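You operate a simulated robot arm through the tools that you are given. There is no shell and no other tool. Be economical: measure what you need, move in short steps, check, and stop when the job is done.

Carry out the task below with a simulated robot arm. There is one attempt and no reset: what you move stays moved.

TASK
Press the cream folded cloth flat and put it back on its board.
Fine: leave the press knob up and the tray out.

It is judged by the outcome, as a careful person would: the job done as asked, and still so three seconds after it is handed in. It fails if anything else is knocked over, pushed out of place, dropped, spilled or broken. Flat cloth is picked up by pressing the open fingertips on it (5 to 10 N) and closing them slowly along it; thin cloth reads only 2 to 8 mm in the jaws.

THE ROBOT
A 7-joint arm with a two-finger parallel gripper, fixed in place. Base frame: the origin is at the foot of the arm, x ahead of it, y to its left, z up; the work surface is at about z = 820. Readings come in mm, rad, newtons and seconds.
With the tool pointing down near the work surface it reaches from about 240 to 680 mm from the base axis. Its first joint turns from -1.152 to 1.152 rad. Payload 2.4 kg.
Tool frame: the origin (TCP) lies between the finger pads and is the grasp point; the fingertips stand 30 mm ahead of it; z points along the fingers, y is the line along which they close. Largest opening 94 mm; finger width 28, thickness 10; the body of the gripper, 50 by 96 mm, starts 55 mm behind the TCP.
Orientation is told as [roll, pitch, yaw] about the base's x, y, z axes, in that order, counted from this pose: with the fingers straight down and closing along the base's y, the tool's x points along the base's -x, its y along +y and its z along -z.

THE INTERFACE
- The arm moves only by the tool move_arm. Its argument "moves" is a list of rows, each a list of 6 numbers: the shift along the tool's x, y, z in mm, then the turn, a rotation vector about the tool's x, y, z in degrees. In form: [[x, y, z, wx, wy, wz], ...]. A call has 1 to 20 rows; each row is the pose to reach, as a shift and turn from the pose commanded when the call began, along the tool's axes at that moment. "jaw" is the opening, from 0 (shut) to 1 (fully open), set as the call begins (left out, the last holds). Each row takes 0.2 s and may step no farther than 50 mm and 0.15 rad from the row before; otherwise, or with a gripper value out of range, the whole call is refused. A pose out of reach is approached as far as the arm can. The call stops where the force on the tool passes 50 N (or 10 N more than at its start, if that is more) or the arm is blocked; 0.2 s more then pass. Each finger travels about 153 mm/s and halts on what it meets, pressing with about 24 N; the grip force reading is that of the motor and also rises with nothing between the fingers. The clock runs only during rows and for 0.2 s after the last one: add rows that repeat a pose to give the fingers time. It gives the time, the measured TCP pose, the force on the tool (base axes), the opening and the grip force at its end, in the units of the frame above (readings bear some noise), with the torque about the TCP (base axes, N m) and any sound that the robot's microphone picked up.
- Cameras (640 x 400 px; columns grow to the right, rows downward): "scene" is fixed at [40.1, 472.1, 1453]; the picture's right is [-0.74, -0.68, 0.00], its down [-0.32, 0.35, -0.88] and it looks along [0.60, -0.65, -0.48] (base axes); focal length 374 px, centre (320, 200). "wrist" rides on the gripper at [76, 14, -103] in the tool frame; the picture's right is [-0.18, 0.98, 0.00], its down [-0.75, -0.14, -0.64] and it looks along [-0.63, -0.12, 0.77] (tool axes); focal length 243 px, centre (320, 200). There is no depth. A picture from a camera that has moved, and an enlarged one, comes with that camera's place and axes in the base frame and with its lens.
- camera(camera): a new picture of that camera. No time passes.
- close_up(camera, box): a new picture of the part [left, top, right, bottom] of that camera's present view, enlarged. No time passes.
- sign_off(): hands the job in; it is judged then, once.

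Go step by step. Nothing tells you positions but the pictures and the camera data: compare them with the known pose of the tool, close in by small moves and look again before you grip or let go. The budget is 120 turns and 76 pictures, counting those below and the enlarged ones. Unless the task says otherwise, let go and move clear before handing in, and close with one line.

The tools are called after "Call:" as a command line: name --pt "numbers of a row" for each row, then --argument value for the rest, lists and objects as JSON in quotes. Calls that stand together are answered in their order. move_arm: Moves the arm, as the interface text tells. Its arguments: {"type":"object","properties":{"moves":{"type":"array"},"jaw":{"type":"number"}},"required":["moves"]} The other tools are called the same way: camera (camera) takes a picture; close_up (camera, box) takes an enlarged picture of a part of a camera's view; sign_off () hands the job in.

At the start:

```text
time_s: 0.0
tool_pos: [405.7, -72.1, 1217.2]
tcp_rot: [0.0, 0.001, 0.0]
contact_force: [0.2, -0.5, -0.1]
wrist_torque: [-0.02, -0.05, 0.01]
finger_gap: 94.2
grip_force: 0.0
```

scene: 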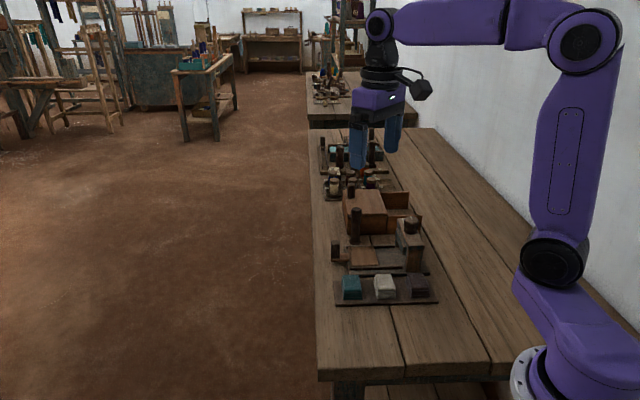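
wrist: 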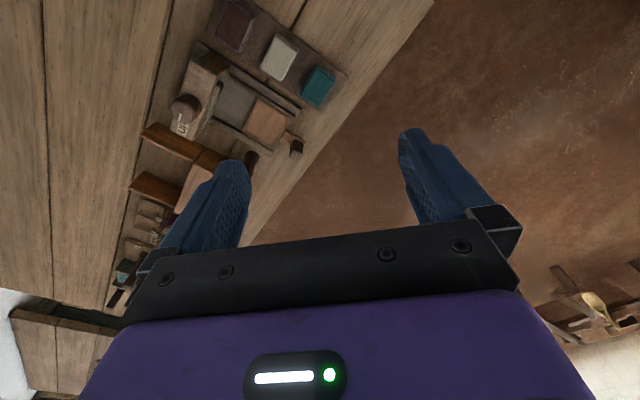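

I see a bench with a board holding three folded cloths (teal, cream, dark) and, behind it, a press-like device. I'll look closer first.

Call:
close_up --camera "scene" --box '[310, 170, 450, 310]'

Call:
close_up --camera "wrist" --box '[90, 0, 370, 200]'

```text
2.86 times, centred on (380, 240) of scene
camera zoom: at [40.1, 472.1, 1453.0], right [-0.74, -0.68, 0.0], down [-0.32, 0.35, -0.88], along [0.6, -0.65, -0.48], focal length 1069 px, centre (149, 86)
```

zoom: 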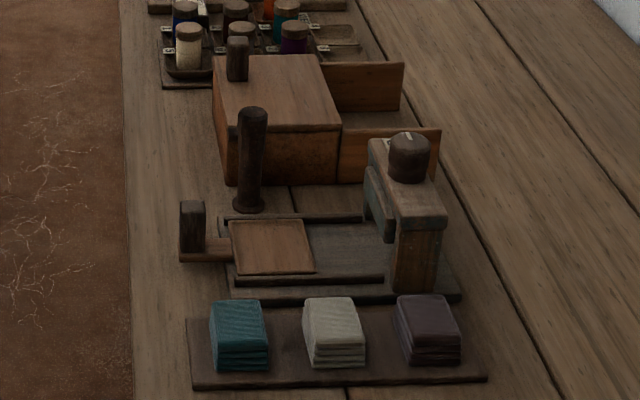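

```text
2.00 times, centred on (230, 100) of wrist
camera zoom: at [331.1, -59.8, 1320.0], right [0.18, 0.98, 0.0], down [0.75, -0.14, 0.64], along [0.63, -0.12, -0.77], focal length 485 px, centre (500, 400)
```

zoom: 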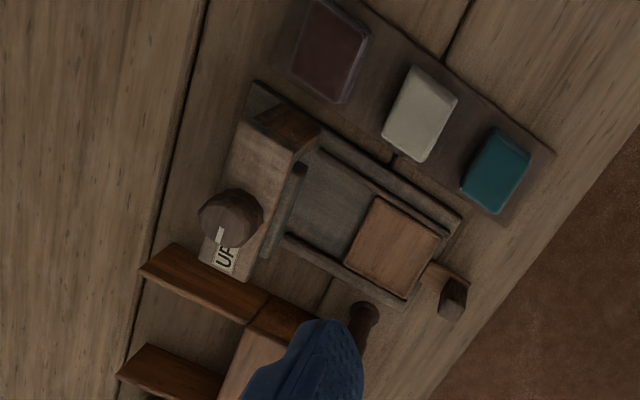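

The cream cloth is near (395,-141), with the board running at about 45° in base x/y. The press sits beyond it with its tray pulled out. I'll turn the tool to match the 45° and look from closer.

Call:
move_arm --pt "5 -10 15 0 0 7.5" --pt "10 -20 30 0 0 15" --pt "15 -30 45 0 0 22.5" --pt "20 -40 60 0 0 30" --pt "25 -50 75 0 0 37.5" --pt "25 -54 80 0 0 45"

Call:
camera --camera "wrist"

Call:
close_up --camera "wrist" --box '[180, 0, 460, 175]'

```text
time_s: 1.4
tool_pos: [381.4, -127.7, 1138.0]
tcp_rot: [0.0, 0.001, -0.786]
contact_force: [-0.3, -0.5, -0.1]
wrist_torque: [0.01, -0.01, 0.03]
finger_gap: 94.2
grip_force: 0.0
```

```text
71 pictures are left
camera wrist: at [338.6, -64.0, 1239.9], right [0.83, 0.56, 0.0], down [0.43, -0.63, 0.64], along [0.36, -0.53, -0.77], focal length 243 px, centre (320, 200)
```

wrist: 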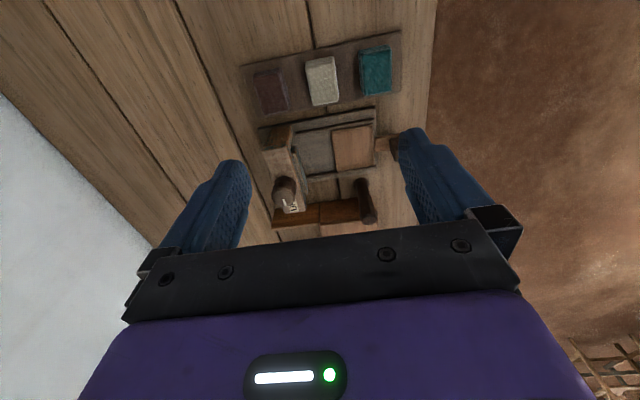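

```text
2.29 times, centred on (320, 88) of wrist
camera zoom: at [338.6, -64.0, 1239.9], right [0.83, 0.56, 0.0], down [0.43, -0.63, 0.64], along [0.36, -0.53, -0.77], focal length 555 px, centre (320, 457)
```

zoom: 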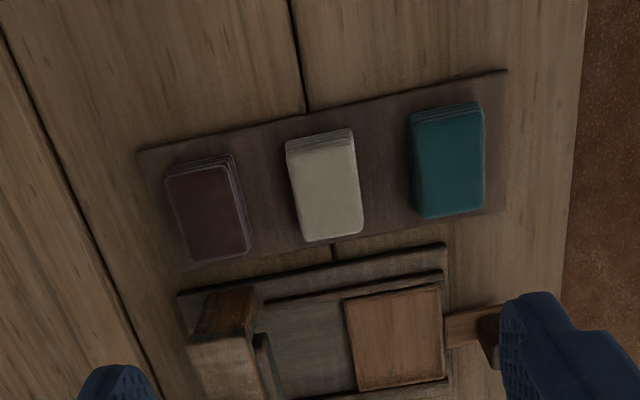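

The cream cloth measures about 42×55 mm, centred near (399,-145) and aligned at 45°. The tray is near (509,-205). I'll move out over the press to see its geometry.

Call:
move_arm --pt "-40 -7 13 0 0 0" --pt "-80 -14 26 0 0 0" --pt "-124 -20 40 0 0 0"

Call:
camera --camera "wrist"

Call:
close_up --camera "wrist" --box '[180, 0, 460, 175]'

Call:
close_up --camera "scene" --box '[330, 200, 430, 265]'

```text
time_s: 2.2
tool_pos: [456.4, -228.8, 1098.2]
tcp_rot: [0.0, -0.001, -0.786]
contact_force: [-0.5, -0.6, 0.6]
wrist_torque: [0.0, 0.02, 0.0]
finger_gap: 94.1
grip_force: 0.1
```

```text
69 pictures are left
camera wrist: at [412.7, -165.9, 1200.5], right [0.83, 0.56, 0.0], down [0.43, -0.63, 0.64], along [0.36, -0.53, -0.77], focal length 243 px, centre (320, 200)
```

wrist: 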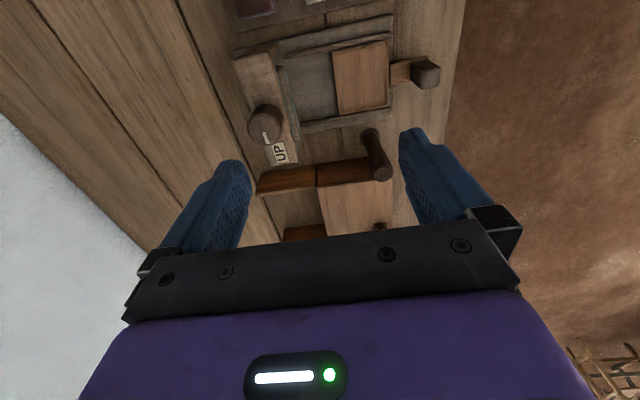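

```text
2.29 times, centred on (320, 88) of wrist
camera zoom: at [412.7, -165.9, 1200.5], right [0.83, 0.56, 0.0], down [0.43, -0.63, 0.64], along [0.36, -0.53, -0.77], focal length 555 px, centre (320, 457)
```

zoom: 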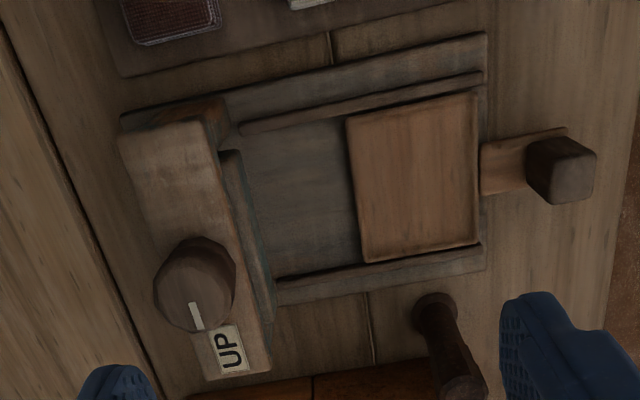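

```text
6.15 times, centred on (380, 232) of scene
camera zoom: at [40.1, 472.1, 1453.0], right [-0.74, -0.68, 0.0], down [-0.32, 0.35, -0.88], along [0.6, -0.65, -0.48], focal length 2302 px, centre (-49, 0)
```

zoom: 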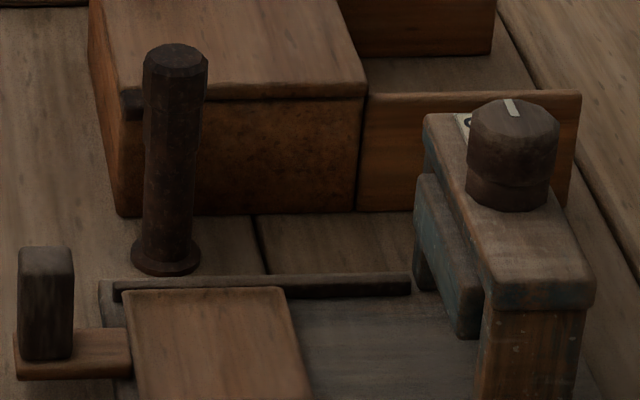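

The press has a rotary knob at about (426,-293,952), its mark pointing to "UP", and a sliding tray with a handle post near (564,-151). The plan is cloth to tray, tray in, turn the knob down and back up, tray out, cloth back to the board. First I'll hover over the cream cloth.

Call:
move_arm --pt "25 5 40 0 0 0" --pt "50 10 80 0 0 0" --pt "75 15 120 0 0 0" --pt "99.7 19 160 0 0 0" --pt "99.7 19 168 0 0 0" --jaw 0.66

Call:
camera --camera "wrist"

Call:
close_up --camera "scene" --box '[330, 220, 450, 310]'

```text
time_s: 3.4
tool_pos: [397.4, -143.8, 930.0]
tcp_rot: [-0.001, -0.001, -0.785]
contact_force: [0.1, -0.4, -0.4]
wrist_torque: [0.01, 0.02, -0.01]
finger_gap: 62.0
grip_force: 0.1
```

```text
66 pictures are left
camera wrist: at [354.5, -81.9, 1032.8], right [0.83, 0.56, 0.0], down [0.43, -0.63, 0.64], along [0.36, -0.53, -0.77], focal length 243 px, centre (320, 200)
```

wrist: 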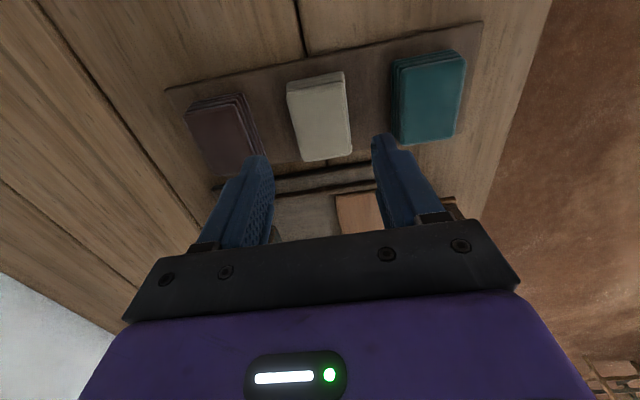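

```text
4.44 times, centred on (390, 265) of scene
camera zoom: at [40.1, 472.2, 1453.0], right [-0.74, -0.68, 0.0], down [-0.32, 0.35, -0.88], along [0.6, -0.65, -0.48], focal length 1663 px, centre (9, -89)
```

zoom: 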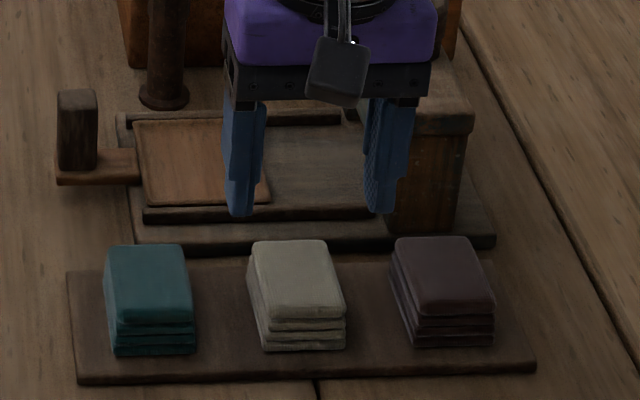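

The cream cloth lies centred between the fingers. I'll lower beside it.

Call:
move_arm --pt "3 0 30 0 0 0" --pt "3 0 50 0 0 0" --pt "3 0 60 0 0 0" --pt "3 0 66 0 0 0"

Call:
close_up --camera "scene" --box '[330, 220, 450, 310]'

Call:
camera --camera "wrist"

```text
time_s: 4.4
tool_pos: [396.3, -142.6, 862.7]
tcp_rot: [0.002, 0.0, -0.786]
contact_force: [-1.0, -0.1, 0.2]
wrist_torque: [0.0, 0.02, -0.02]
finger_gap: 61.8
grip_force: 0.1
```

```text
4.44 times, centred on (390, 265) of scene
camera zoom: at [40.1, 472.1, 1453.0], right [-0.74, -0.68, 0.0], down [-0.32, 0.35, -0.88], along [0.6, -0.65, -0.48], focal length 1663 px, centre (9, -89)
```

zoom: 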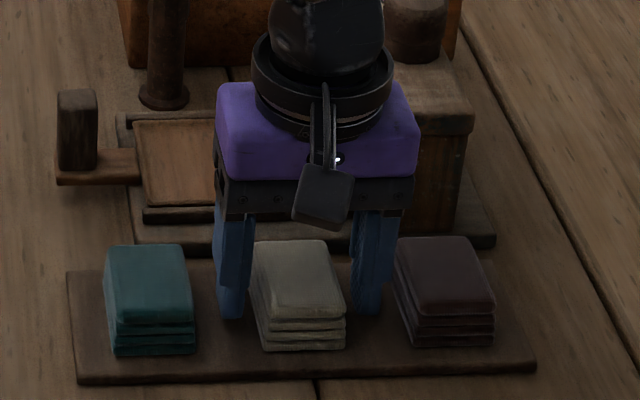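

```text
63 pictures are left
camera wrist: at [353.4, -79.4, 965.8], right [0.83, 0.56, 0.0], down [0.43, -0.63, 0.64], along [0.36, -0.53, -0.77], focal length 243 px, centre (320, 200)
```

wrist: 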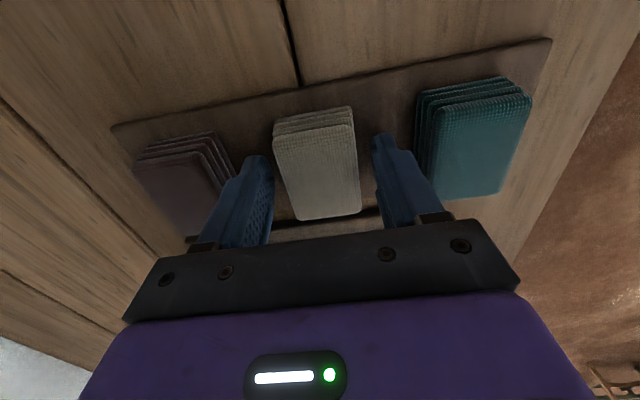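

Both fingers are clear and centred on the cloth. I'll close gently.

Call:
move_arm --pt "0 0 0 0 0 0" --pt "0 0 0 0 0 0" --pt "0 0 0 0 0 0" --jaw 0.4

```text
time_s: 5.2
tool_pos: [395.7, -142.1, 865.0]
tcp_rot: [0.001, -0.001, -0.786]
contact_force: [-0.3, 0.4, 1.0]
wrist_torque: [0.01, -0.03, -0.02]
finger_gap: 43.8
grip_force: 23.9
```

The grip holds at 43.8 mm. I'll lift slightly and check.

Call:
move_arm --pt "0 0 -10 0 0 0" --pt "0 0 -30 0 0 0" --pt "0 0 -60 0 0 0" --jaw 0.4

Call:
close_up --camera "scene" --box '[330, 200, 450, 310]'

Call:
camera --camera "wrist"

```text
time_s: 6.0
tool_pos: [394.5, -142.3, 925.1]
tcp_rot: [-0.002, 0.002, -0.785]
contact_force: [-0.1, 0.1, 0.8]
wrist_torque: [0.0, 0.02, -0.03]
finger_gap: 44.0
grip_force: 23.6
```

```text
3.64 times, centred on (390, 255) of scene
camera zoom: at [40.1, 472.1, 1453.0], right [-0.74, -0.68, 0.0], down [-0.32, 0.35, -0.88], along [0.6, -0.65, -0.48], focal length 1360 px, centre (66, 0)
```

zoom: 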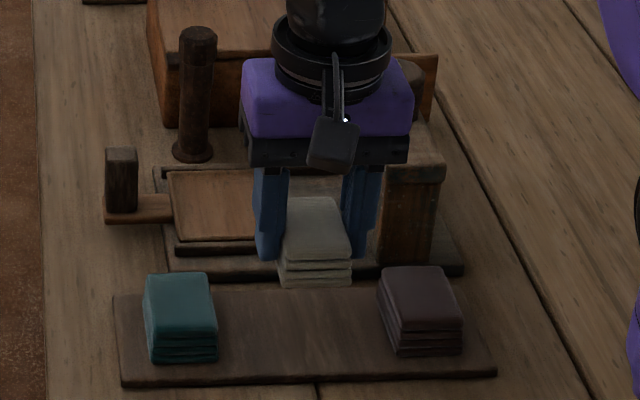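

```text
61 pictures are left
camera wrist: at [353.3, -79.9, 1025.8], right [0.83, 0.56, 0.0], down [0.43, -0.63, 0.64], along [0.36, -0.53, -0.77], focal length 243 px, centre (320, 200)
```

wrist: 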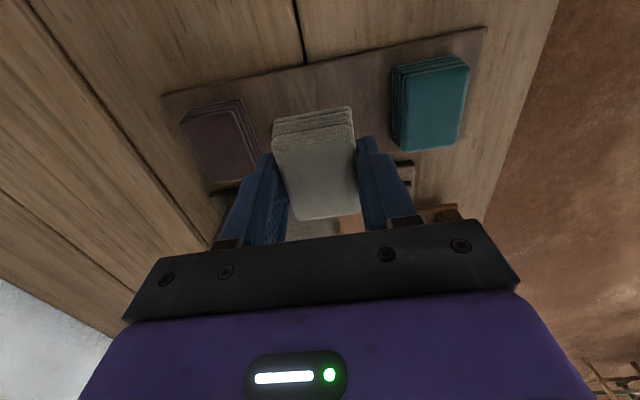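

The cloth is held well. I'll carry it over the tray.

Call:
move_arm --pt "0 0 -30 0 0 0" --pt "-40 12 -30 0 0 0" --pt "-80 24 -30 0 0 0" --pt "-125 36.6 -30 0 0 0" --pt "-125 36.6 0 0 0 0" --pt "-125 36.6 0 0 0 0" --jaw 0.4

Call:
camera --camera "wrist"

Call:
close_up --camera "scene" --box '[320, 190, 440, 280]'

```text
time_s: 7.4
tool_pos: [510.2, -204.3, 923.6]
tcp_rot: [0.0, 0.0, -0.786]
contact_force: [-0.7, -0.2, -0.9]
wrist_torque: [-0.02, 0.01, -0.02]
finger_gap: 43.8
grip_force: 24.0
```

```text
60 pictures are left
camera wrist: at [467.4, -141.9, 1025.7], right [0.83, 0.56, 0.0], down [0.43, -0.63, 0.64], along [0.36, -0.53, -0.77], focal length 243 px, centre (320, 200)
```

wrist: 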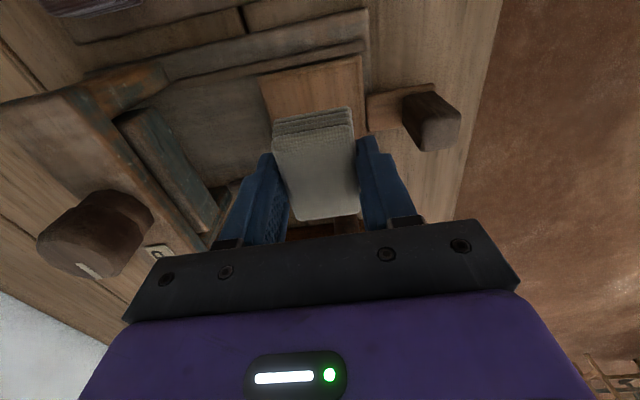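

```text
4.44 times, centred on (380, 235) of scene
camera zoom: at [40.1, 472.1, 1453.0], right [-0.74, -0.68, 0.0], down [-0.32, 0.35, -0.88], along [0.6, -0.65, -0.48], focal length 1663 px, centre (53, 44)
```

zoom: 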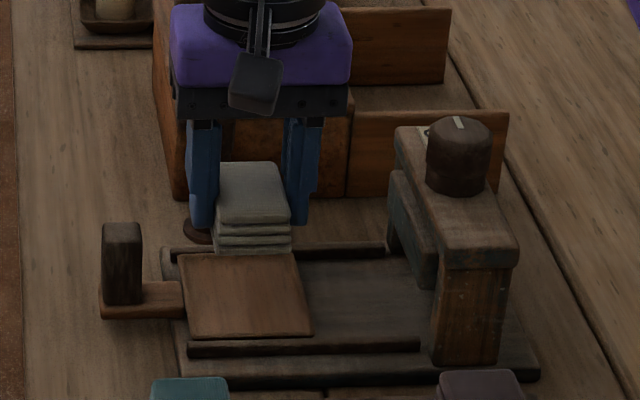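

The cloth is lined up with the tray. I'll lower gently in small steps, watching the force.

Call:
move_arm --pt "0 1 20 0 0 0" --pt "0 1 38 0 0 0" --pt "0 1 44 0 0 0" --pt "0 1 46 0 0 0" --jaw 0.4

Call:
close_up --camera "scene" --box '[320, 190, 440, 280]'

```text
time_s: 8.4
tool_pos: [510.9, -205.2, 877.7]
tcp_rot: [0.0, -0.001, -0.785]
contact_force: [-0.7, -0.3, 0.2]
wrist_torque: [0.0, -0.01, 0.0]
finger_gap: 43.8
grip_force: 24.0
```

```text
4.44 times, centred on (380, 235) of scene
camera zoom: at [40.1, 472.1, 1453.0], right [-0.74, -0.68, 0.0], down [-0.32, 0.35, -0.88], along [0.6, -0.65, -0.48], focal length 1663 px, centre (53, 44)
```

zoom: 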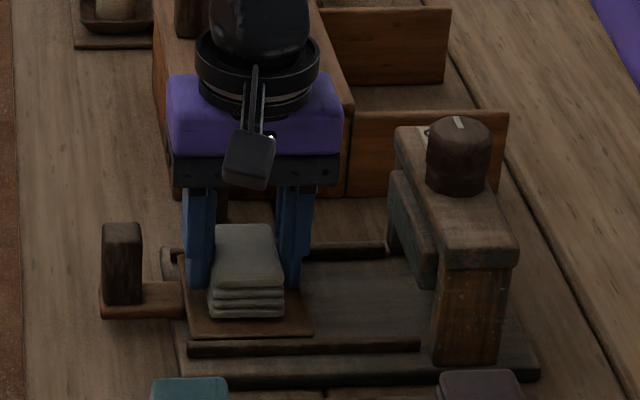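

Call:
move_arm --pt "0 0 1 0 0 0" --pt "0 0 2 0 0 0" --pt "0 0 3 0 0 0" --pt "0 0 4 0 0 0" --jaw 0.4

```text
time_s: 9.4
tool_pos: [511.2, -204.4, 873.3]
tcp_rot: [0.001, 0.002, -0.784]
contact_force: [-1.5, 0.2, 0.0]
wrist_torque: [-0.03, 0.01, 0.05]
finger_gap: 43.8
grip_force: 23.8
```

Call:
move_arm --pt "0 0 1 0 0 0" --pt "0 0 2 0 0 0" --pt "0 0 3 0 0 0" --jaw 0.4

Call:
close_up --camera "scene" --box '[340, 215, 400, 260]'

```text
time_s: 10.2
tool_pos: [511.7, -204.7, 871.7]
tcp_rot: [0.001, -0.002, -0.786]
contact_force: [-6.3, 3.7, 33.6]
wrist_torque: [0.04, 0.2, 0.0]
finger_gap: 44.2
grip_force: 24.1
```

```text
8.89 times, centred on (370, 238) of scene
camera zoom: at [39.4, 472.5, 1452.9], right [-0.74, -0.68, 0.0], down [-0.32, 0.35, -0.88], along [0.6, -0.65, -0.48], focal length 3326 px, centre (-124, -133)
```

zoom: 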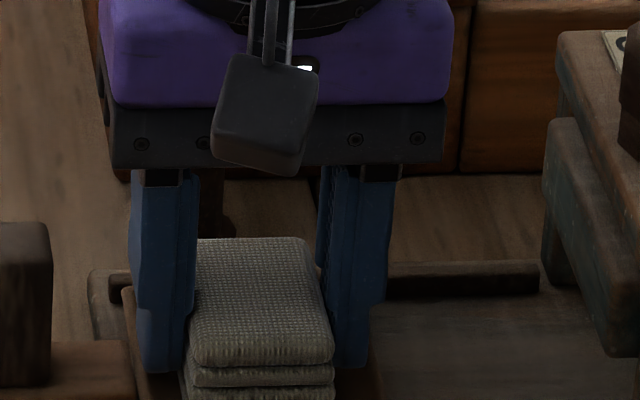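

It's in contact with the tray. I'll ease up a little and open.

Call:
move_arm --pt "0 0 -2 0 0 0" --pt "0 0 -2 0 0 0" --jaw 0.4

Call:
move_arm --pt "0 0 0 0 0 0" --pt "0 0 0 0 0 0" --jaw 0.6

Call:
move_arm --pt "0 0 -15 0 0 0" --pt "0 0 -50 0 0 0" --pt "0 0 -90 0 0 0"

Call:
camera --camera "wrist"

Call:
close_up --camera "scene" --box '[320, 190, 440, 280]'

```text
time_s: 10.8
tool_pos: [510.6, -204.7, 872.4]
tcp_rot: [0.002, -0.002, -0.785]
contact_force: [3.9, -3.7, 13.7]
wrist_torque: [-0.17, -0.19, 0.03]
finger_gap: 43.8
grip_force: 24.6
```

```text
time_s: 11.4
tool_pos: [509.6, -204.8, 872.7]
tcp_rot: [-0.001, 0.001, -0.787]
contact_force: [-2.2, -3.2, 7.0]
wrist_torque: [-0.03, -0.06, -0.07]
finger_gap: 52.4
grip_force: 0.2
```

```text
time_s: 12.2
tool_pos: [511.0, -204.9, 963.0]
tcp_rot: [0.0, 0.001, -0.785]
contact_force: [0.2, 0.5, 0.4]
wrist_torque: [-0.03, 0.0, 0.03]
finger_gap: 56.5
grip_force: 0.0
```

```text
56 pictures are left
camera wrist: at [468.0, -142.2, 1065.6], right [0.83, 0.56, 0.0], down [0.43, -0.63, 0.64], along [0.36, -0.53, -0.77], focal length 243 px, centre (320, 200)
```

wrist: 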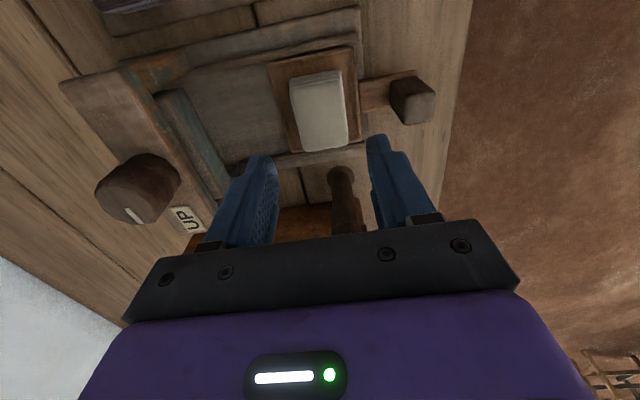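

```text
4.44 times, centred on (380, 235) of scene
camera zoom: at [40.1, 472.1, 1453.0], right [-0.74, -0.68, 0.0], down [-0.32, 0.35, -0.88], along [0.6, -0.65, -0.48], focal length 1663 px, centre (53, 44)
```

zoom: 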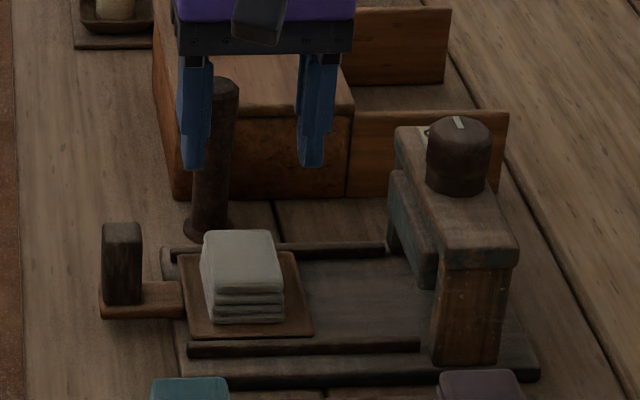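

The cloth sits on the tray. Next is the tray handle: I'll hover over the post and check.

Call:
move_arm --pt "0 35 0 0 0 0" --pt "0 71 0 0 0 0" --pt "0 71 40 0 0 0" --jaw 0.5

Call:
camera --camera "wrist"

Call:
close_up --camera "scene" --box '[320, 190, 440, 280]'

```text
time_s: 13.0
tool_pos: [562.0, -155.1, 923.1]
tcp_rot: [0.002, 0.0, -0.785]
contact_force: [-0.3, -0.3, -0.7]
wrist_torque: [-0.03, 0.02, 0.05]
finger_gap: 46.8
grip_force: 0.0
```

```text
54 pictures are left
camera wrist: at [518.8, -91.4, 1025.5], right [0.83, 0.56, 0.0], down [0.43, -0.63, 0.64], along [0.36, -0.53, -0.77], focal length 243 px, centre (320, 200)
```

wrist: 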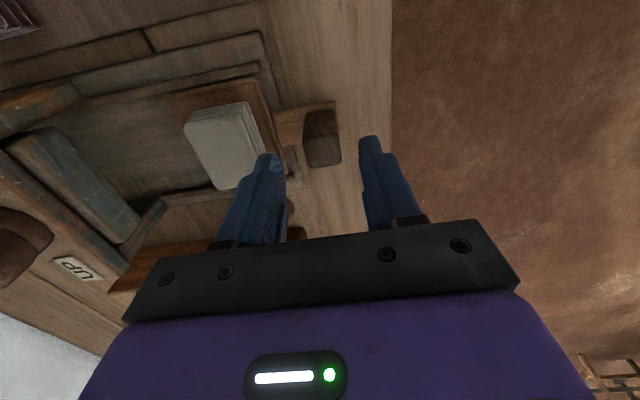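

```text
4.44 times, centred on (380, 235) of scene
camera zoom: at [40.1, 472.2, 1453.0], right [-0.74, -0.68, 0.0], down [-0.32, 0.35, -0.88], along [0.6, -0.65, -0.48], focal length 1663 px, centre (53, 44)
```

zoom: 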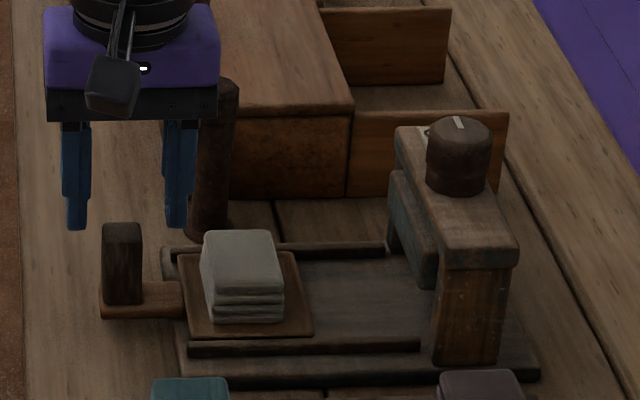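

The post sits between the fingers. I'll lower and grip it.

Call:
move_arm --pt "0 0 20 0 0 0" --pt "0 0 36 0 0 0" --pt "0 0 42 0 0 0" --pt "0 0 44 0 0 0" --jaw 0.5

Call:
close_up --camera "scene" --box '[320, 190, 440, 280]'

```text
time_s: 14.0
tool_pos: [560.2, -153.4, 877.9]
tcp_rot: [-0.001, 0.001, -0.786]
contact_force: [0.1, 0.6, -0.1]
wrist_torque: [0.02, 0.01, 0.01]
finger_gap: 47.0
grip_force: 0.1
```

```text
4.44 times, centred on (380, 235) of scene
camera zoom: at [40.1, 472.1, 1453.0], right [-0.74, -0.68, 0.0], down [-0.32, 0.35, -0.88], along [0.6, -0.65, -0.48], focal length 1663 px, centre (53, 44)
```

zoom: 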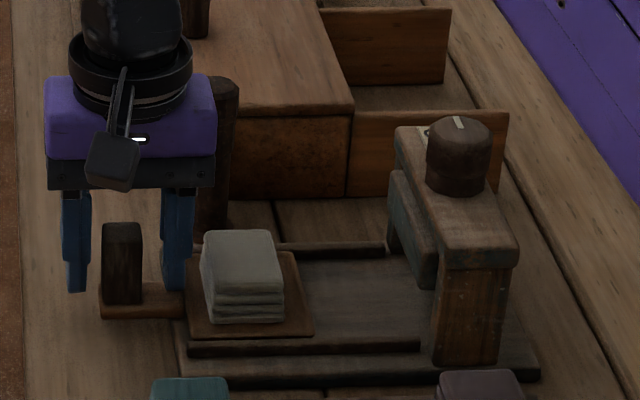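

Call:
move_arm --pt "0 0 0 0 0 0" --pt "0 0 0 0 0 0" --pt "0 0 0 0 0 0" --jaw 0.15

Call:
camera --camera "wrist"

```text
time_s: 14.8
tool_pos: [560.9, -153.8, 877.6]
tcp_rot: [0.0, 0.0, -0.786]
contact_force: [0.7, 0.8, -4.0]
wrist_torque: [-0.16, -0.18, -0.03]
finger_gap: 23.4
grip_force: 45.2
```

```text
51 pictures are left
camera wrist: at [518.2, -91.2, 980.8], right [0.83, 0.56, 0.0], down [0.43, -0.63, 0.64], along [0.36, -0.53, -0.77], focal length 243 px, centre (320, 200)
```

wrist: 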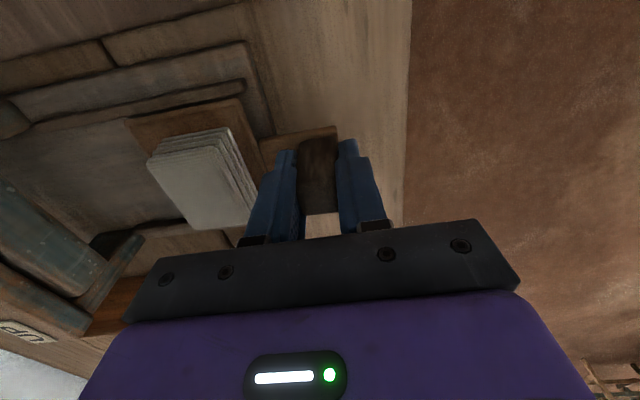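

The handle is gripped at 23 mm. I'll slide the tray in part way and look.

Call:
move_arm --pt "0 -10 0 0 0 0" --pt "0 -20 0 0 0 0" --pt "0 -30 0 0 0 0" --pt "0 -40 0 0 0 0" --pt "0 -50 0 0 0 0"

Call:
close_up --camera "scene" --box '[320, 190, 440, 280]'

Call:
camera --camera "wrist"

```text
time_s: 16.0
tool_pos: [525.4, -188.8, 879.6]
tcp_rot: [0.0, 0.001, -0.786]
contact_force: [0.6, -0.8, -12.2]
wrist_torque: [-0.65, -0.61, -0.04]
finger_gap: 23.5
grip_force: 45.3
```

```text
4.44 times, centred on (380, 235) of scene
camera zoom: at [40.3, 472.1, 1453.0], right [-0.74, -0.68, 0.0], down [-0.32, 0.35, -0.88], along [0.6, -0.65, -0.48], focal length 1663 px, centre (53, 44)
```

zoom: 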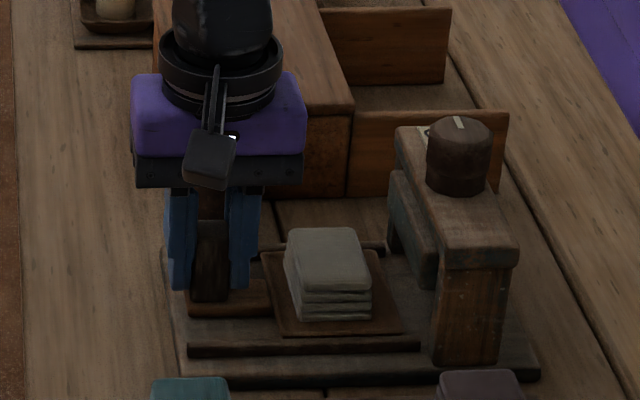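

```text
49 pictures are left
camera wrist: at [482.7, -126.7, 980.9], right [0.83, 0.56, 0.0], down [0.43, -0.63, 0.64], along [0.36, -0.53, -0.77], focal length 243 px, centre (320, 200)
```

wrist: 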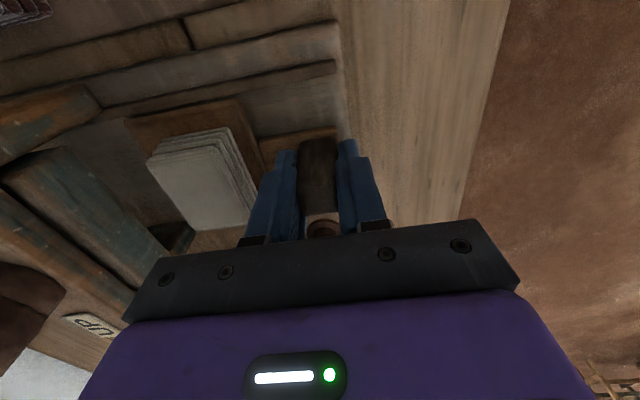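

The tray slides smoothly and the cloth rides along. Continuing inward.

Call:
move_arm --pt "0 -10 1.5 0 0 0" --pt "0 -20 1.5 0 0 0" --pt "0 -30 1.5 0 0 0" --pt "0 -38 1.5 0 0 0"

Call:
close_up --camera "scene" --box '[320, 190, 440, 280]'

Call:
camera --camera "wrist"

```text
time_s: 17.0
tool_pos: [498.5, -216.9, 878.7]
tcp_rot: [0.001, -0.002, -0.786]
contact_force: [-8.6, 9.6, 33.3]
wrist_torque: [0.6, 0.77, -0.04]
finger_gap: 23.5
grip_force: 45.1
```

```text
4.44 times, centred on (380, 235) of scene
camera zoom: at [39.3, 472.6, 1452.9], right [-0.74, -0.68, 0.0], down [-0.32, 0.35, -0.88], along [0.6, -0.65, -0.48], focal length 1663 px, centre (53, 44)
```

zoom: 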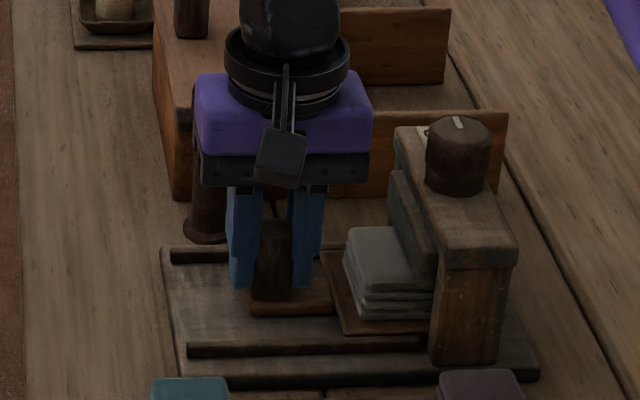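

```text
47 pictures are left
camera wrist: at [456.0, -153.3, 980.7], right [0.83, 0.56, 0.0], down [0.43, -0.63, 0.64], along [0.36, -0.53, -0.77], focal length 243 px, centre (320, 200)
```

wrist: 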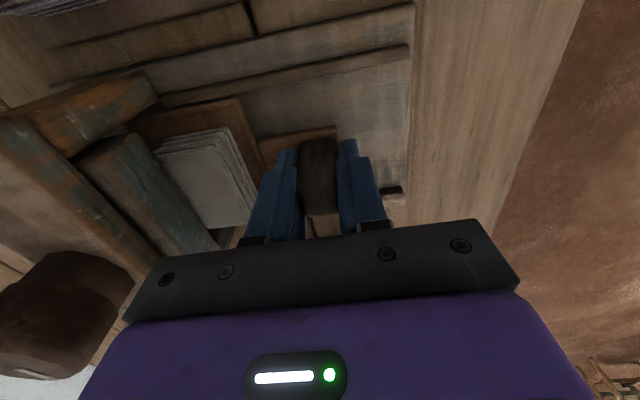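

The vertical force is just my 1.5 mm lowering; I'll relieve it and push on in small steps.

Call:
move_arm --pt "0 0 -1 0 0 0" --pt "0 -5 -1 0 0 0" --pt "0 -10 -1 0 0 0" --pt "0 -15 -1 0 0 0"

Call:
close_up --camera "scene" --box '[320, 190, 440, 280]'

```text
time_s: 18.0
tool_pos: [486.8, -227.3, 878.8]
tcp_rot: [0.0, -0.002, -0.786]
contact_force: [-7.7, 9.8, 31.5]
wrist_torque: [-0.02, 0.18, 0.16]
finger_gap: 23.5
grip_force: 45.2
```

```text
4.44 times, centred on (380, 235) of scene
camera zoom: at [39.4, 472.6, 1452.9], right [-0.74, -0.68, 0.0], down [-0.32, 0.35, -0.88], along [0.6, -0.65, -0.48], focal length 1663 px, centre (53, 44)
```

zoom: 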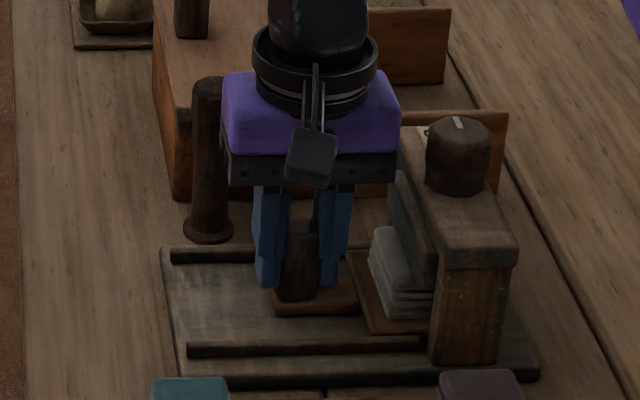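

Call:
move_arm --pt "0 0 -0.5 0 0 0" --pt "0 0 -1 0 0 0"

Call:
camera --camera "wrist"

```text
time_s: 18.6
tool_pos: [488.1, -226.8, 877.6]
tcp_rot: [0.0, 0.0, -0.787]
contact_force: [-5.5, 5.3, 5.0]
wrist_torque: [-1.0, -0.99, 0.04]
finger_gap: 23.6
grip_force: 45.5
```

```text
45 pictures are left
camera wrist: at [444.9, -164.6, 980.7], right [0.83, 0.56, 0.0], down [0.43, -0.63, 0.64], along [0.36, -0.53, -0.77], focal length 243 px, centre (320, 200)
```

wrist: 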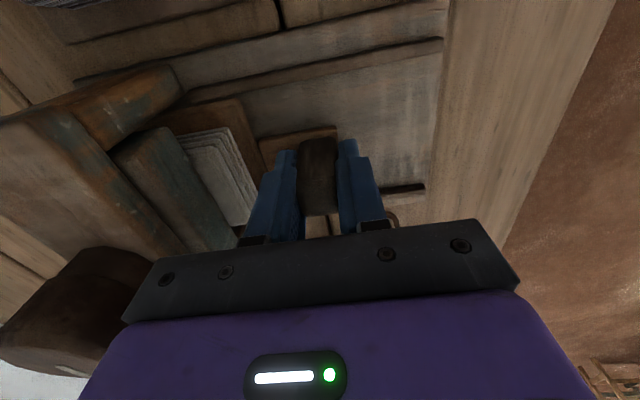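

Call:
move_arm --pt "0 -4 0 0 0 0" --pt "0 -8 0 0 0 0" --pt "0 -12 0 0 0 0"

Call:
close_up --camera "scene" --box '[320, 190, 440, 280]'

Call:
camera --camera "wrist"

```text
time_s: 19.4
tool_pos: [479.2, -235.6, 877.5]
tcp_rot: [0.001, 0.002, -0.785]
contact_force: [0.1, 0.7, -17.0]
wrist_torque: [-0.61, -0.72, 0.09]
finger_gap: 23.7
grip_force: 45.1
```

```text
4.44 times, centred on (380, 235) of scene
camera zoom: at [40.3, 472.1, 1453.1], right [-0.74, -0.68, 0.0], down [-0.32, 0.35, -0.88], along [0.6, -0.65, -0.48], focal length 1663 px, centre (53, 44)
```

zoom: 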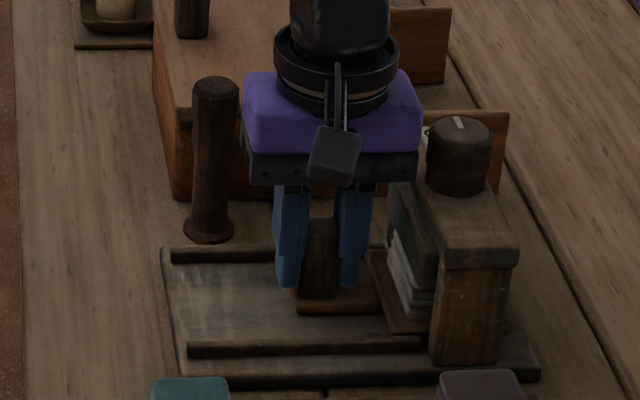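

```text
43 pictures are left
camera wrist: at [436.7, -173.1, 980.9], right [0.83, 0.56, 0.0], down [0.43, -0.63, 0.64], along [0.36, -0.53, -0.77], focal length 243 px, centre (320, 200)
```

wrist: 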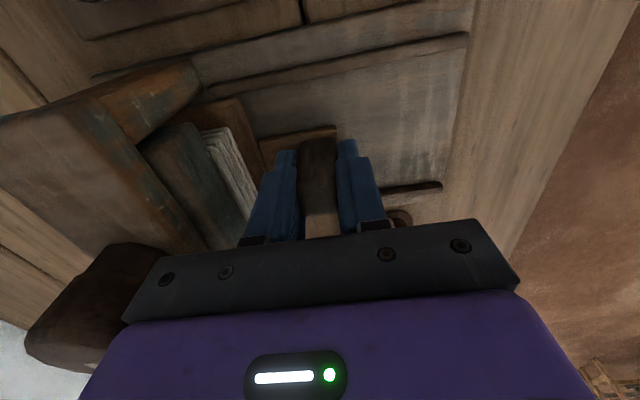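

Only about 9 mm remain between the gripper body and the knob, so I'll let go and finish the push with closed fingers from the outside of the post.

Call:
move_arm --pt "0 0 0 0 0 0" --pt "0 0 0 0 0 0" --jaw 0.42

Call:
move_arm --pt "0 0 -25 0 0 0" --pt "0 0 -60 0 0 0" --pt "0 36 -60 0 0 0"

Call:
move_arm --pt "0 0 0 0 0 0" --pt "0 0 20 0 0 0" --pt "0 0 40 0 0 0" --pt "0 0 58 0 0 0" --jaw 0

Call:
close_up --camera "scene" --box '[320, 190, 440, 280]'

```text
time_s: 20.0
tool_pos: [479.7, -235.0, 879.0]
tcp_rot: [-0.001, 0.0, -0.786]
contact_force: [-0.2, 0.4, -0.5]
wrist_torque: [-0.03, -0.01, -0.02]
finger_gap: 39.6
grip_force: 0.1
```

```text
time_s: 20.8
tool_pos: [505.7, -211.8, 940.9]
tcp_rot: [0.0, 0.001, -0.784]
contact_force: [-0.1, 0.2, 1.1]
wrist_torque: [-0.02, -0.03, 0.01]
finger_gap: 39.4
grip_force: 0.0
```

```text
time_s: 21.8
tool_pos: [505.6, -209.0, 880.8]
tcp_rot: [0.0, 0.0, -0.786]
contact_force: [0.5, 0.3, 0.1]
wrist_torque: [0.01, 0.0, 0.01]
finger_gap: 0.0
grip_force: 24.1
```

```text
4.44 times, centred on (380, 235) of scene
camera zoom: at [40.1, 472.1, 1453.0], right [-0.74, -0.68, 0.0], down [-0.32, 0.35, -0.88], along [0.6, -0.65, -0.48], focal length 1663 px, centre (53, 44)
```

zoom: 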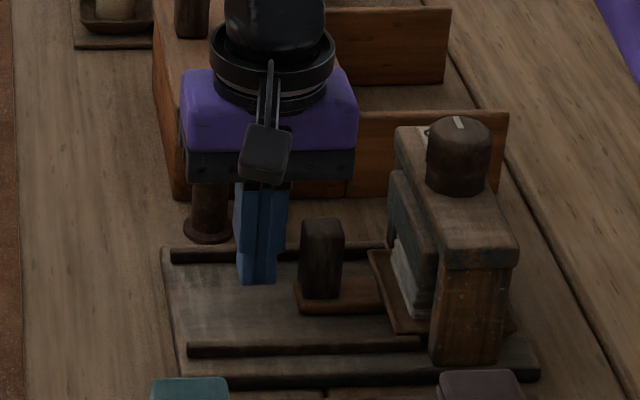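

Call:
move_arm --pt "0 -10 0 0 0 0" --pt "0 -16 0 0 0 0" --pt "0 -20 0 0 0 0" --pt "0 -23 0 0 0 0" --pt "0 -26 0 0 0 0" --pt "0 -29 0 0 0 0" --pt "0 -32 0 0 0 0"

Call:
close_up --camera "scene" --box '[320, 190, 440, 280]'

Call:
camera --camera "wrist"

```text
time_s: 23.0
tool_pos: [494.6, -218.8, 881.9]
tcp_rot: [0.008, -0.008, -0.768]
contact_force: [5.3, 5.2, -0.4]
wrist_torque: [0.0, 0.02, 0.02]
finger_gap: 0.0
grip_force: 23.9
stopped in row 5: the force on the tool passed its limit at 52 N (the readings are from after the stop); the commanded pose is now the measured one
```

```text
4.44 times, centred on (380, 235) of scene
camera zoom: at [40.3, 472.2, 1453.0], right [-0.74, -0.68, 0.0], down [-0.32, 0.35, -0.88], along [0.6, -0.65, -0.48], focal length 1663 px, centre (53, 44)
```

zoom: 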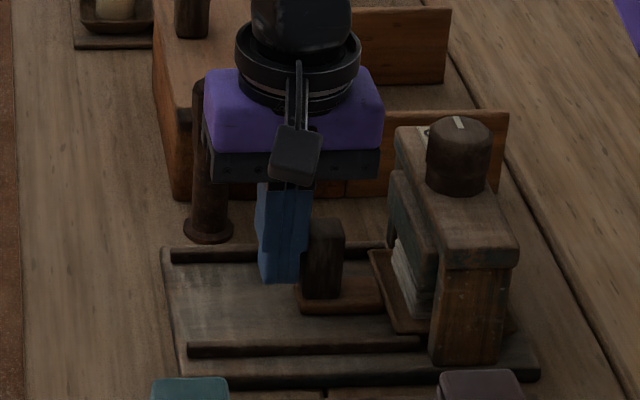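

```text
40 pictures are left
camera wrist: at [450.2, -156.5, 983.5], right [0.82, 0.58, 0.01], down [0.44, -0.62, 0.65], along [0.38, -0.53, -0.76], focal length 243 px, centre (320, 200)
```

wrist: 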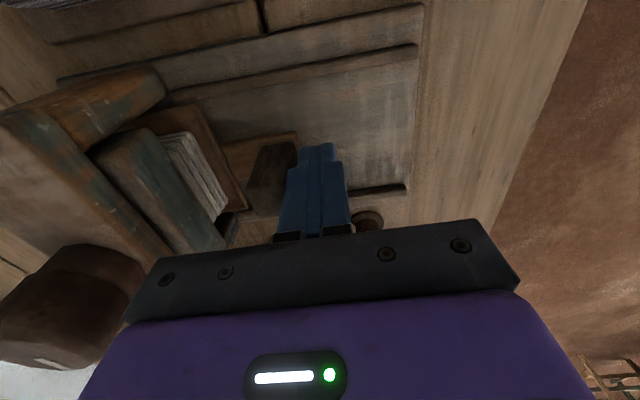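

The tray has reached its end stop without moving further, with the cloth under the platen. Now I'll rise and go over to the knob.

Call:
move_arm --pt "0 5 -30 0.46 0.46 1" --pt "0 5 -75 0.46 0.46 1" --pt "0 0 -120 0.46 0.46 1" --pt "0 -40 -140 0.46 0.46 1" --pt "-2 -80 -140 0.46 0.46 1" --pt "-4 -100.4 -140 0.46 0.46 1" --jaw 0.66

Call:
camera --camera "wrist"

Call:
close_up --camera "scene" --box '[320, 190, 440, 280]'

```text
time_s: 23.4
tool_pos: [505.5, -202.9, 901.7]
tcp_rot: [0.011, -0.007, -0.764]
contact_force: [22.7, 17.9, -5.9]
wrist_torque: [0.45, -0.57, 0.16]
finger_gap: 45.7
grip_force: 0.1
stopped in row 1: the force on the tool passed its limit at 64 N (the readings are from after the stop); the commanded pose is now the measured one
```

```text
39 pictures are left
camera wrist: at [460.1, -141.6, 1003.6], right [0.81, 0.58, 0.01], down [0.44, -0.62, 0.65], along [0.38, -0.52, -0.76], focal length 243 px, centre (320, 200)
```

wrist: 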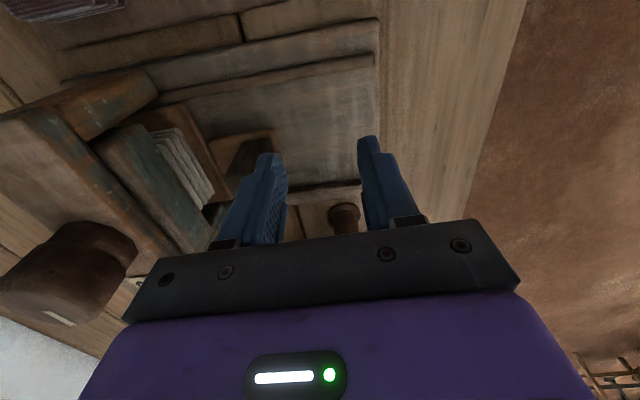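

```text
4.44 times, centred on (380, 235) of scene
camera zoom: at [40.8, 472.6, 1452.9], right [-0.74, -0.68, 0.0], down [-0.32, 0.35, -0.88], along [0.6, -0.65, -0.48], focal length 1663 px, centre (53, 44)
```

zoom: 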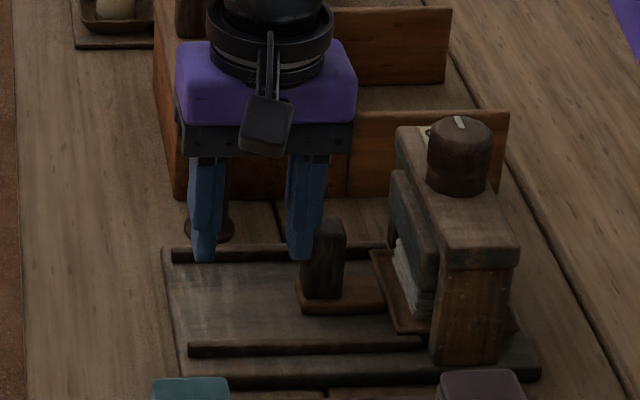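

Opening the jaw next to the post pushed the arm outward, but nothing shifted. I'll back off outward and then rise.

Call:
move_arm --pt "0 12 0 0 0 0" --pt "0 12 -30 0.6 0.4 1.2" --pt "0 12 -70 0.6 0.4 1.2" --pt "0 0 -110 0.6 0.4 1.2"

```text
time_s: 24.4
tool_pos: [499.0, -211.0, 1012.0]
tcp_rot: [-0.006, 0.008, -0.796]
contact_force: [-0.9, 0.5, -0.6]
wrist_torque: [-0.02, 0.0, -0.04]
finger_gap: 62.0
grip_force: 0.1
```

Call:
move_arm --pt "-2 -40 0 -0.34 -0.46 -0.6" --pt "-4 -80 0 -0.34 -0.46 -0.6" --pt "-6 -109 0 -0.34 -0.46 -0.6"

Call:
camera --camera "wrist"

Call:
close_up --camera "scene" --box '[320, 160, 460, 280]'

```text
time_s: 25.2
tool_pos: [425.3, -289.5, 1011.8]
tcp_rot: [0.0, -0.002, -0.786]
contact_force: [0.2, 0.4, -0.3]
wrist_torque: [0.0, 0.03, -0.01]
finger_gap: 62.0
grip_force: 0.1
```

```text
37 pictures are left
camera wrist: at [383.0, -227.2, 1114.1], right [0.82, 0.57, 0.0], down [0.43, -0.63, 0.64], along [0.37, -0.53, -0.77], focal length 243 px, centre (320, 200)
```

wrist: 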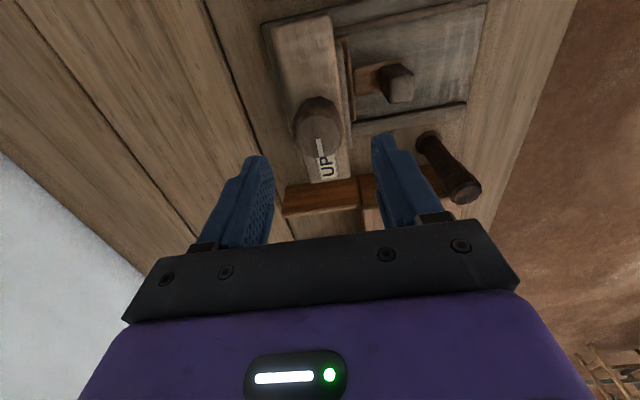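

```text
3.33 times, centred on (390, 220) of scene
camera zoom: at [40.1, 472.1, 1453.0], right [-0.74, -0.68, 0.0], down [-0.32, 0.35, -0.88], along [0.6, -0.65, -0.48], focal length 1247 px, centre (87, 133)
```

zoom: 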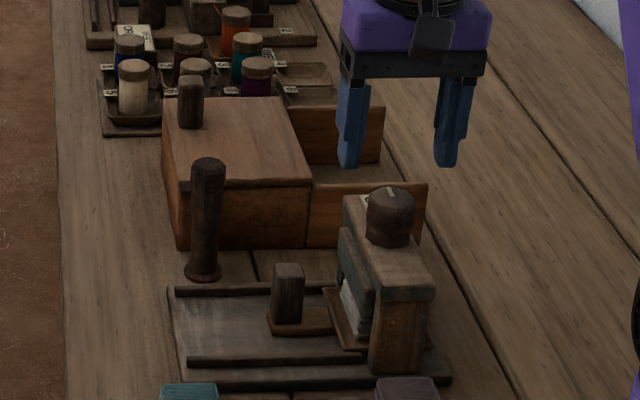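

I'm centred over the knob, whose top is near z 952. I'll lower around it.

Call:
move_arm --pt "0 0 25 0 0 0" --pt "0 0 42 0 0 0" --pt "0 0 50 0 0 0" --pt "0 0 54 0 0 0"

Call:
move_arm --pt "0 0 0 0 0 0" --pt "0 0 0 0 0 0" --pt "0 0 0 0 0 0" --jaw 0.3

Call:
camera --camera "wrist"

Call:
close_up --camera "scene" --box '[320, 190, 440, 280]'

```text
time_s: 26.2
tool_pos: [426.8, -290.1, 957.6]
tcp_rot: [0.003, -0.002, -0.784]
contact_force: [-0.1, 0.0, 0.4]
wrist_torque: [0.04, -0.02, 0.01]
finger_gap: 62.1
grip_force: 0.1
```

```text
time_s: 27.0
tool_pos: [424.9, -290.1, 957.4]
tcp_rot: [0.001, 0.002, -0.785]
contact_force: [-10.2, -8.4, -5.6]
wrist_torque: [-0.44, -0.25, 0.0]
finger_gap: 36.0
grip_force: 44.6
```

```text
35 pictures are left
camera wrist: at [382.2, -227.9, 1060.0], right [0.83, 0.56, 0.0], down [0.43, -0.63, 0.64], along [0.36, -0.53, -0.77], focal length 243 px, centre (320, 200)
```

wrist: 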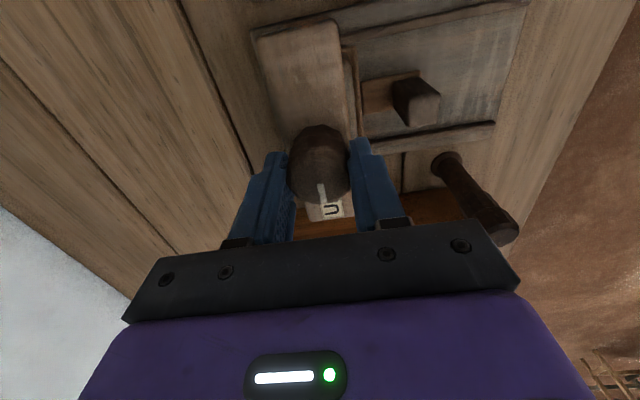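

```text
4.44 times, centred on (380, 235) of scene
camera zoom: at [39.9, 471.9, 1453.1], right [-0.74, -0.68, 0.0], down [-0.32, 0.35, -0.88], along [0.6, -0.65, -0.48], focal length 1663 px, centre (53, 44)
```

zoom: 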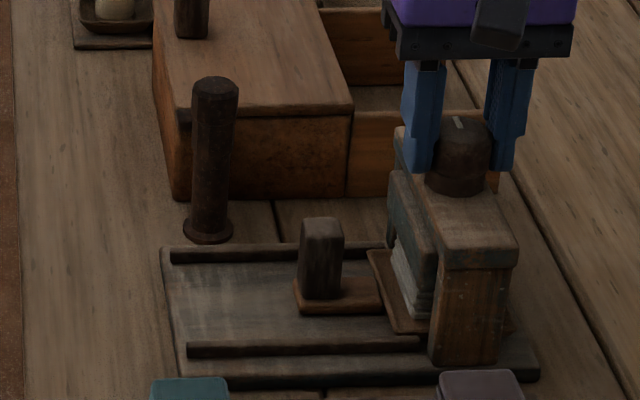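

The knob is gripped at 36 mm. I'll try a small clockwise turn (seen from above) and read the torque.

Call:
move_arm --pt "0 -0.5 0 0 0 0" --pt "0 -0.5 0 0 0 4" --pt "0 -0.5 0 0 0 8" --pt "0 -0.5 0 0 0 12"

Call:
camera --camera "wrist"

```text
time_s: 28.0
tool_pos: [425.2, -290.6, 958.0]
tcp_rot: [0.001, -0.001, -0.995]
contact_force: [-16.5, -9.3, -1.8]
wrist_torque: [-0.58, 0.1, 0.04]
finger_gap: 36.2
grip_force: 45.2
```

```text
33 pictures are left
camera wrist: at [396.3, -220.4, 1060.1], right [0.92, 0.38, 0.0], down [0.29, -0.71, 0.64], along [0.25, -0.59, -0.77], focal length 243 px, centre (320, 200)
```

wrist: 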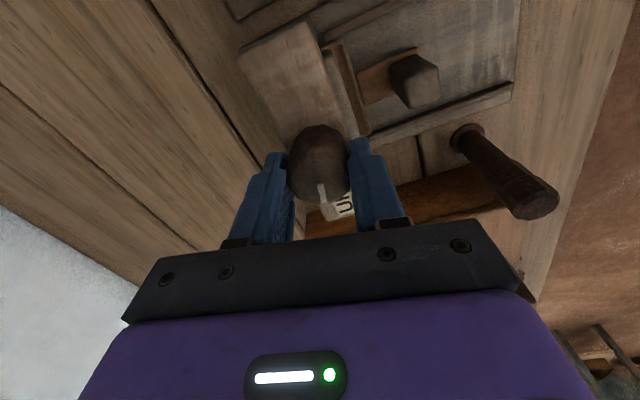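

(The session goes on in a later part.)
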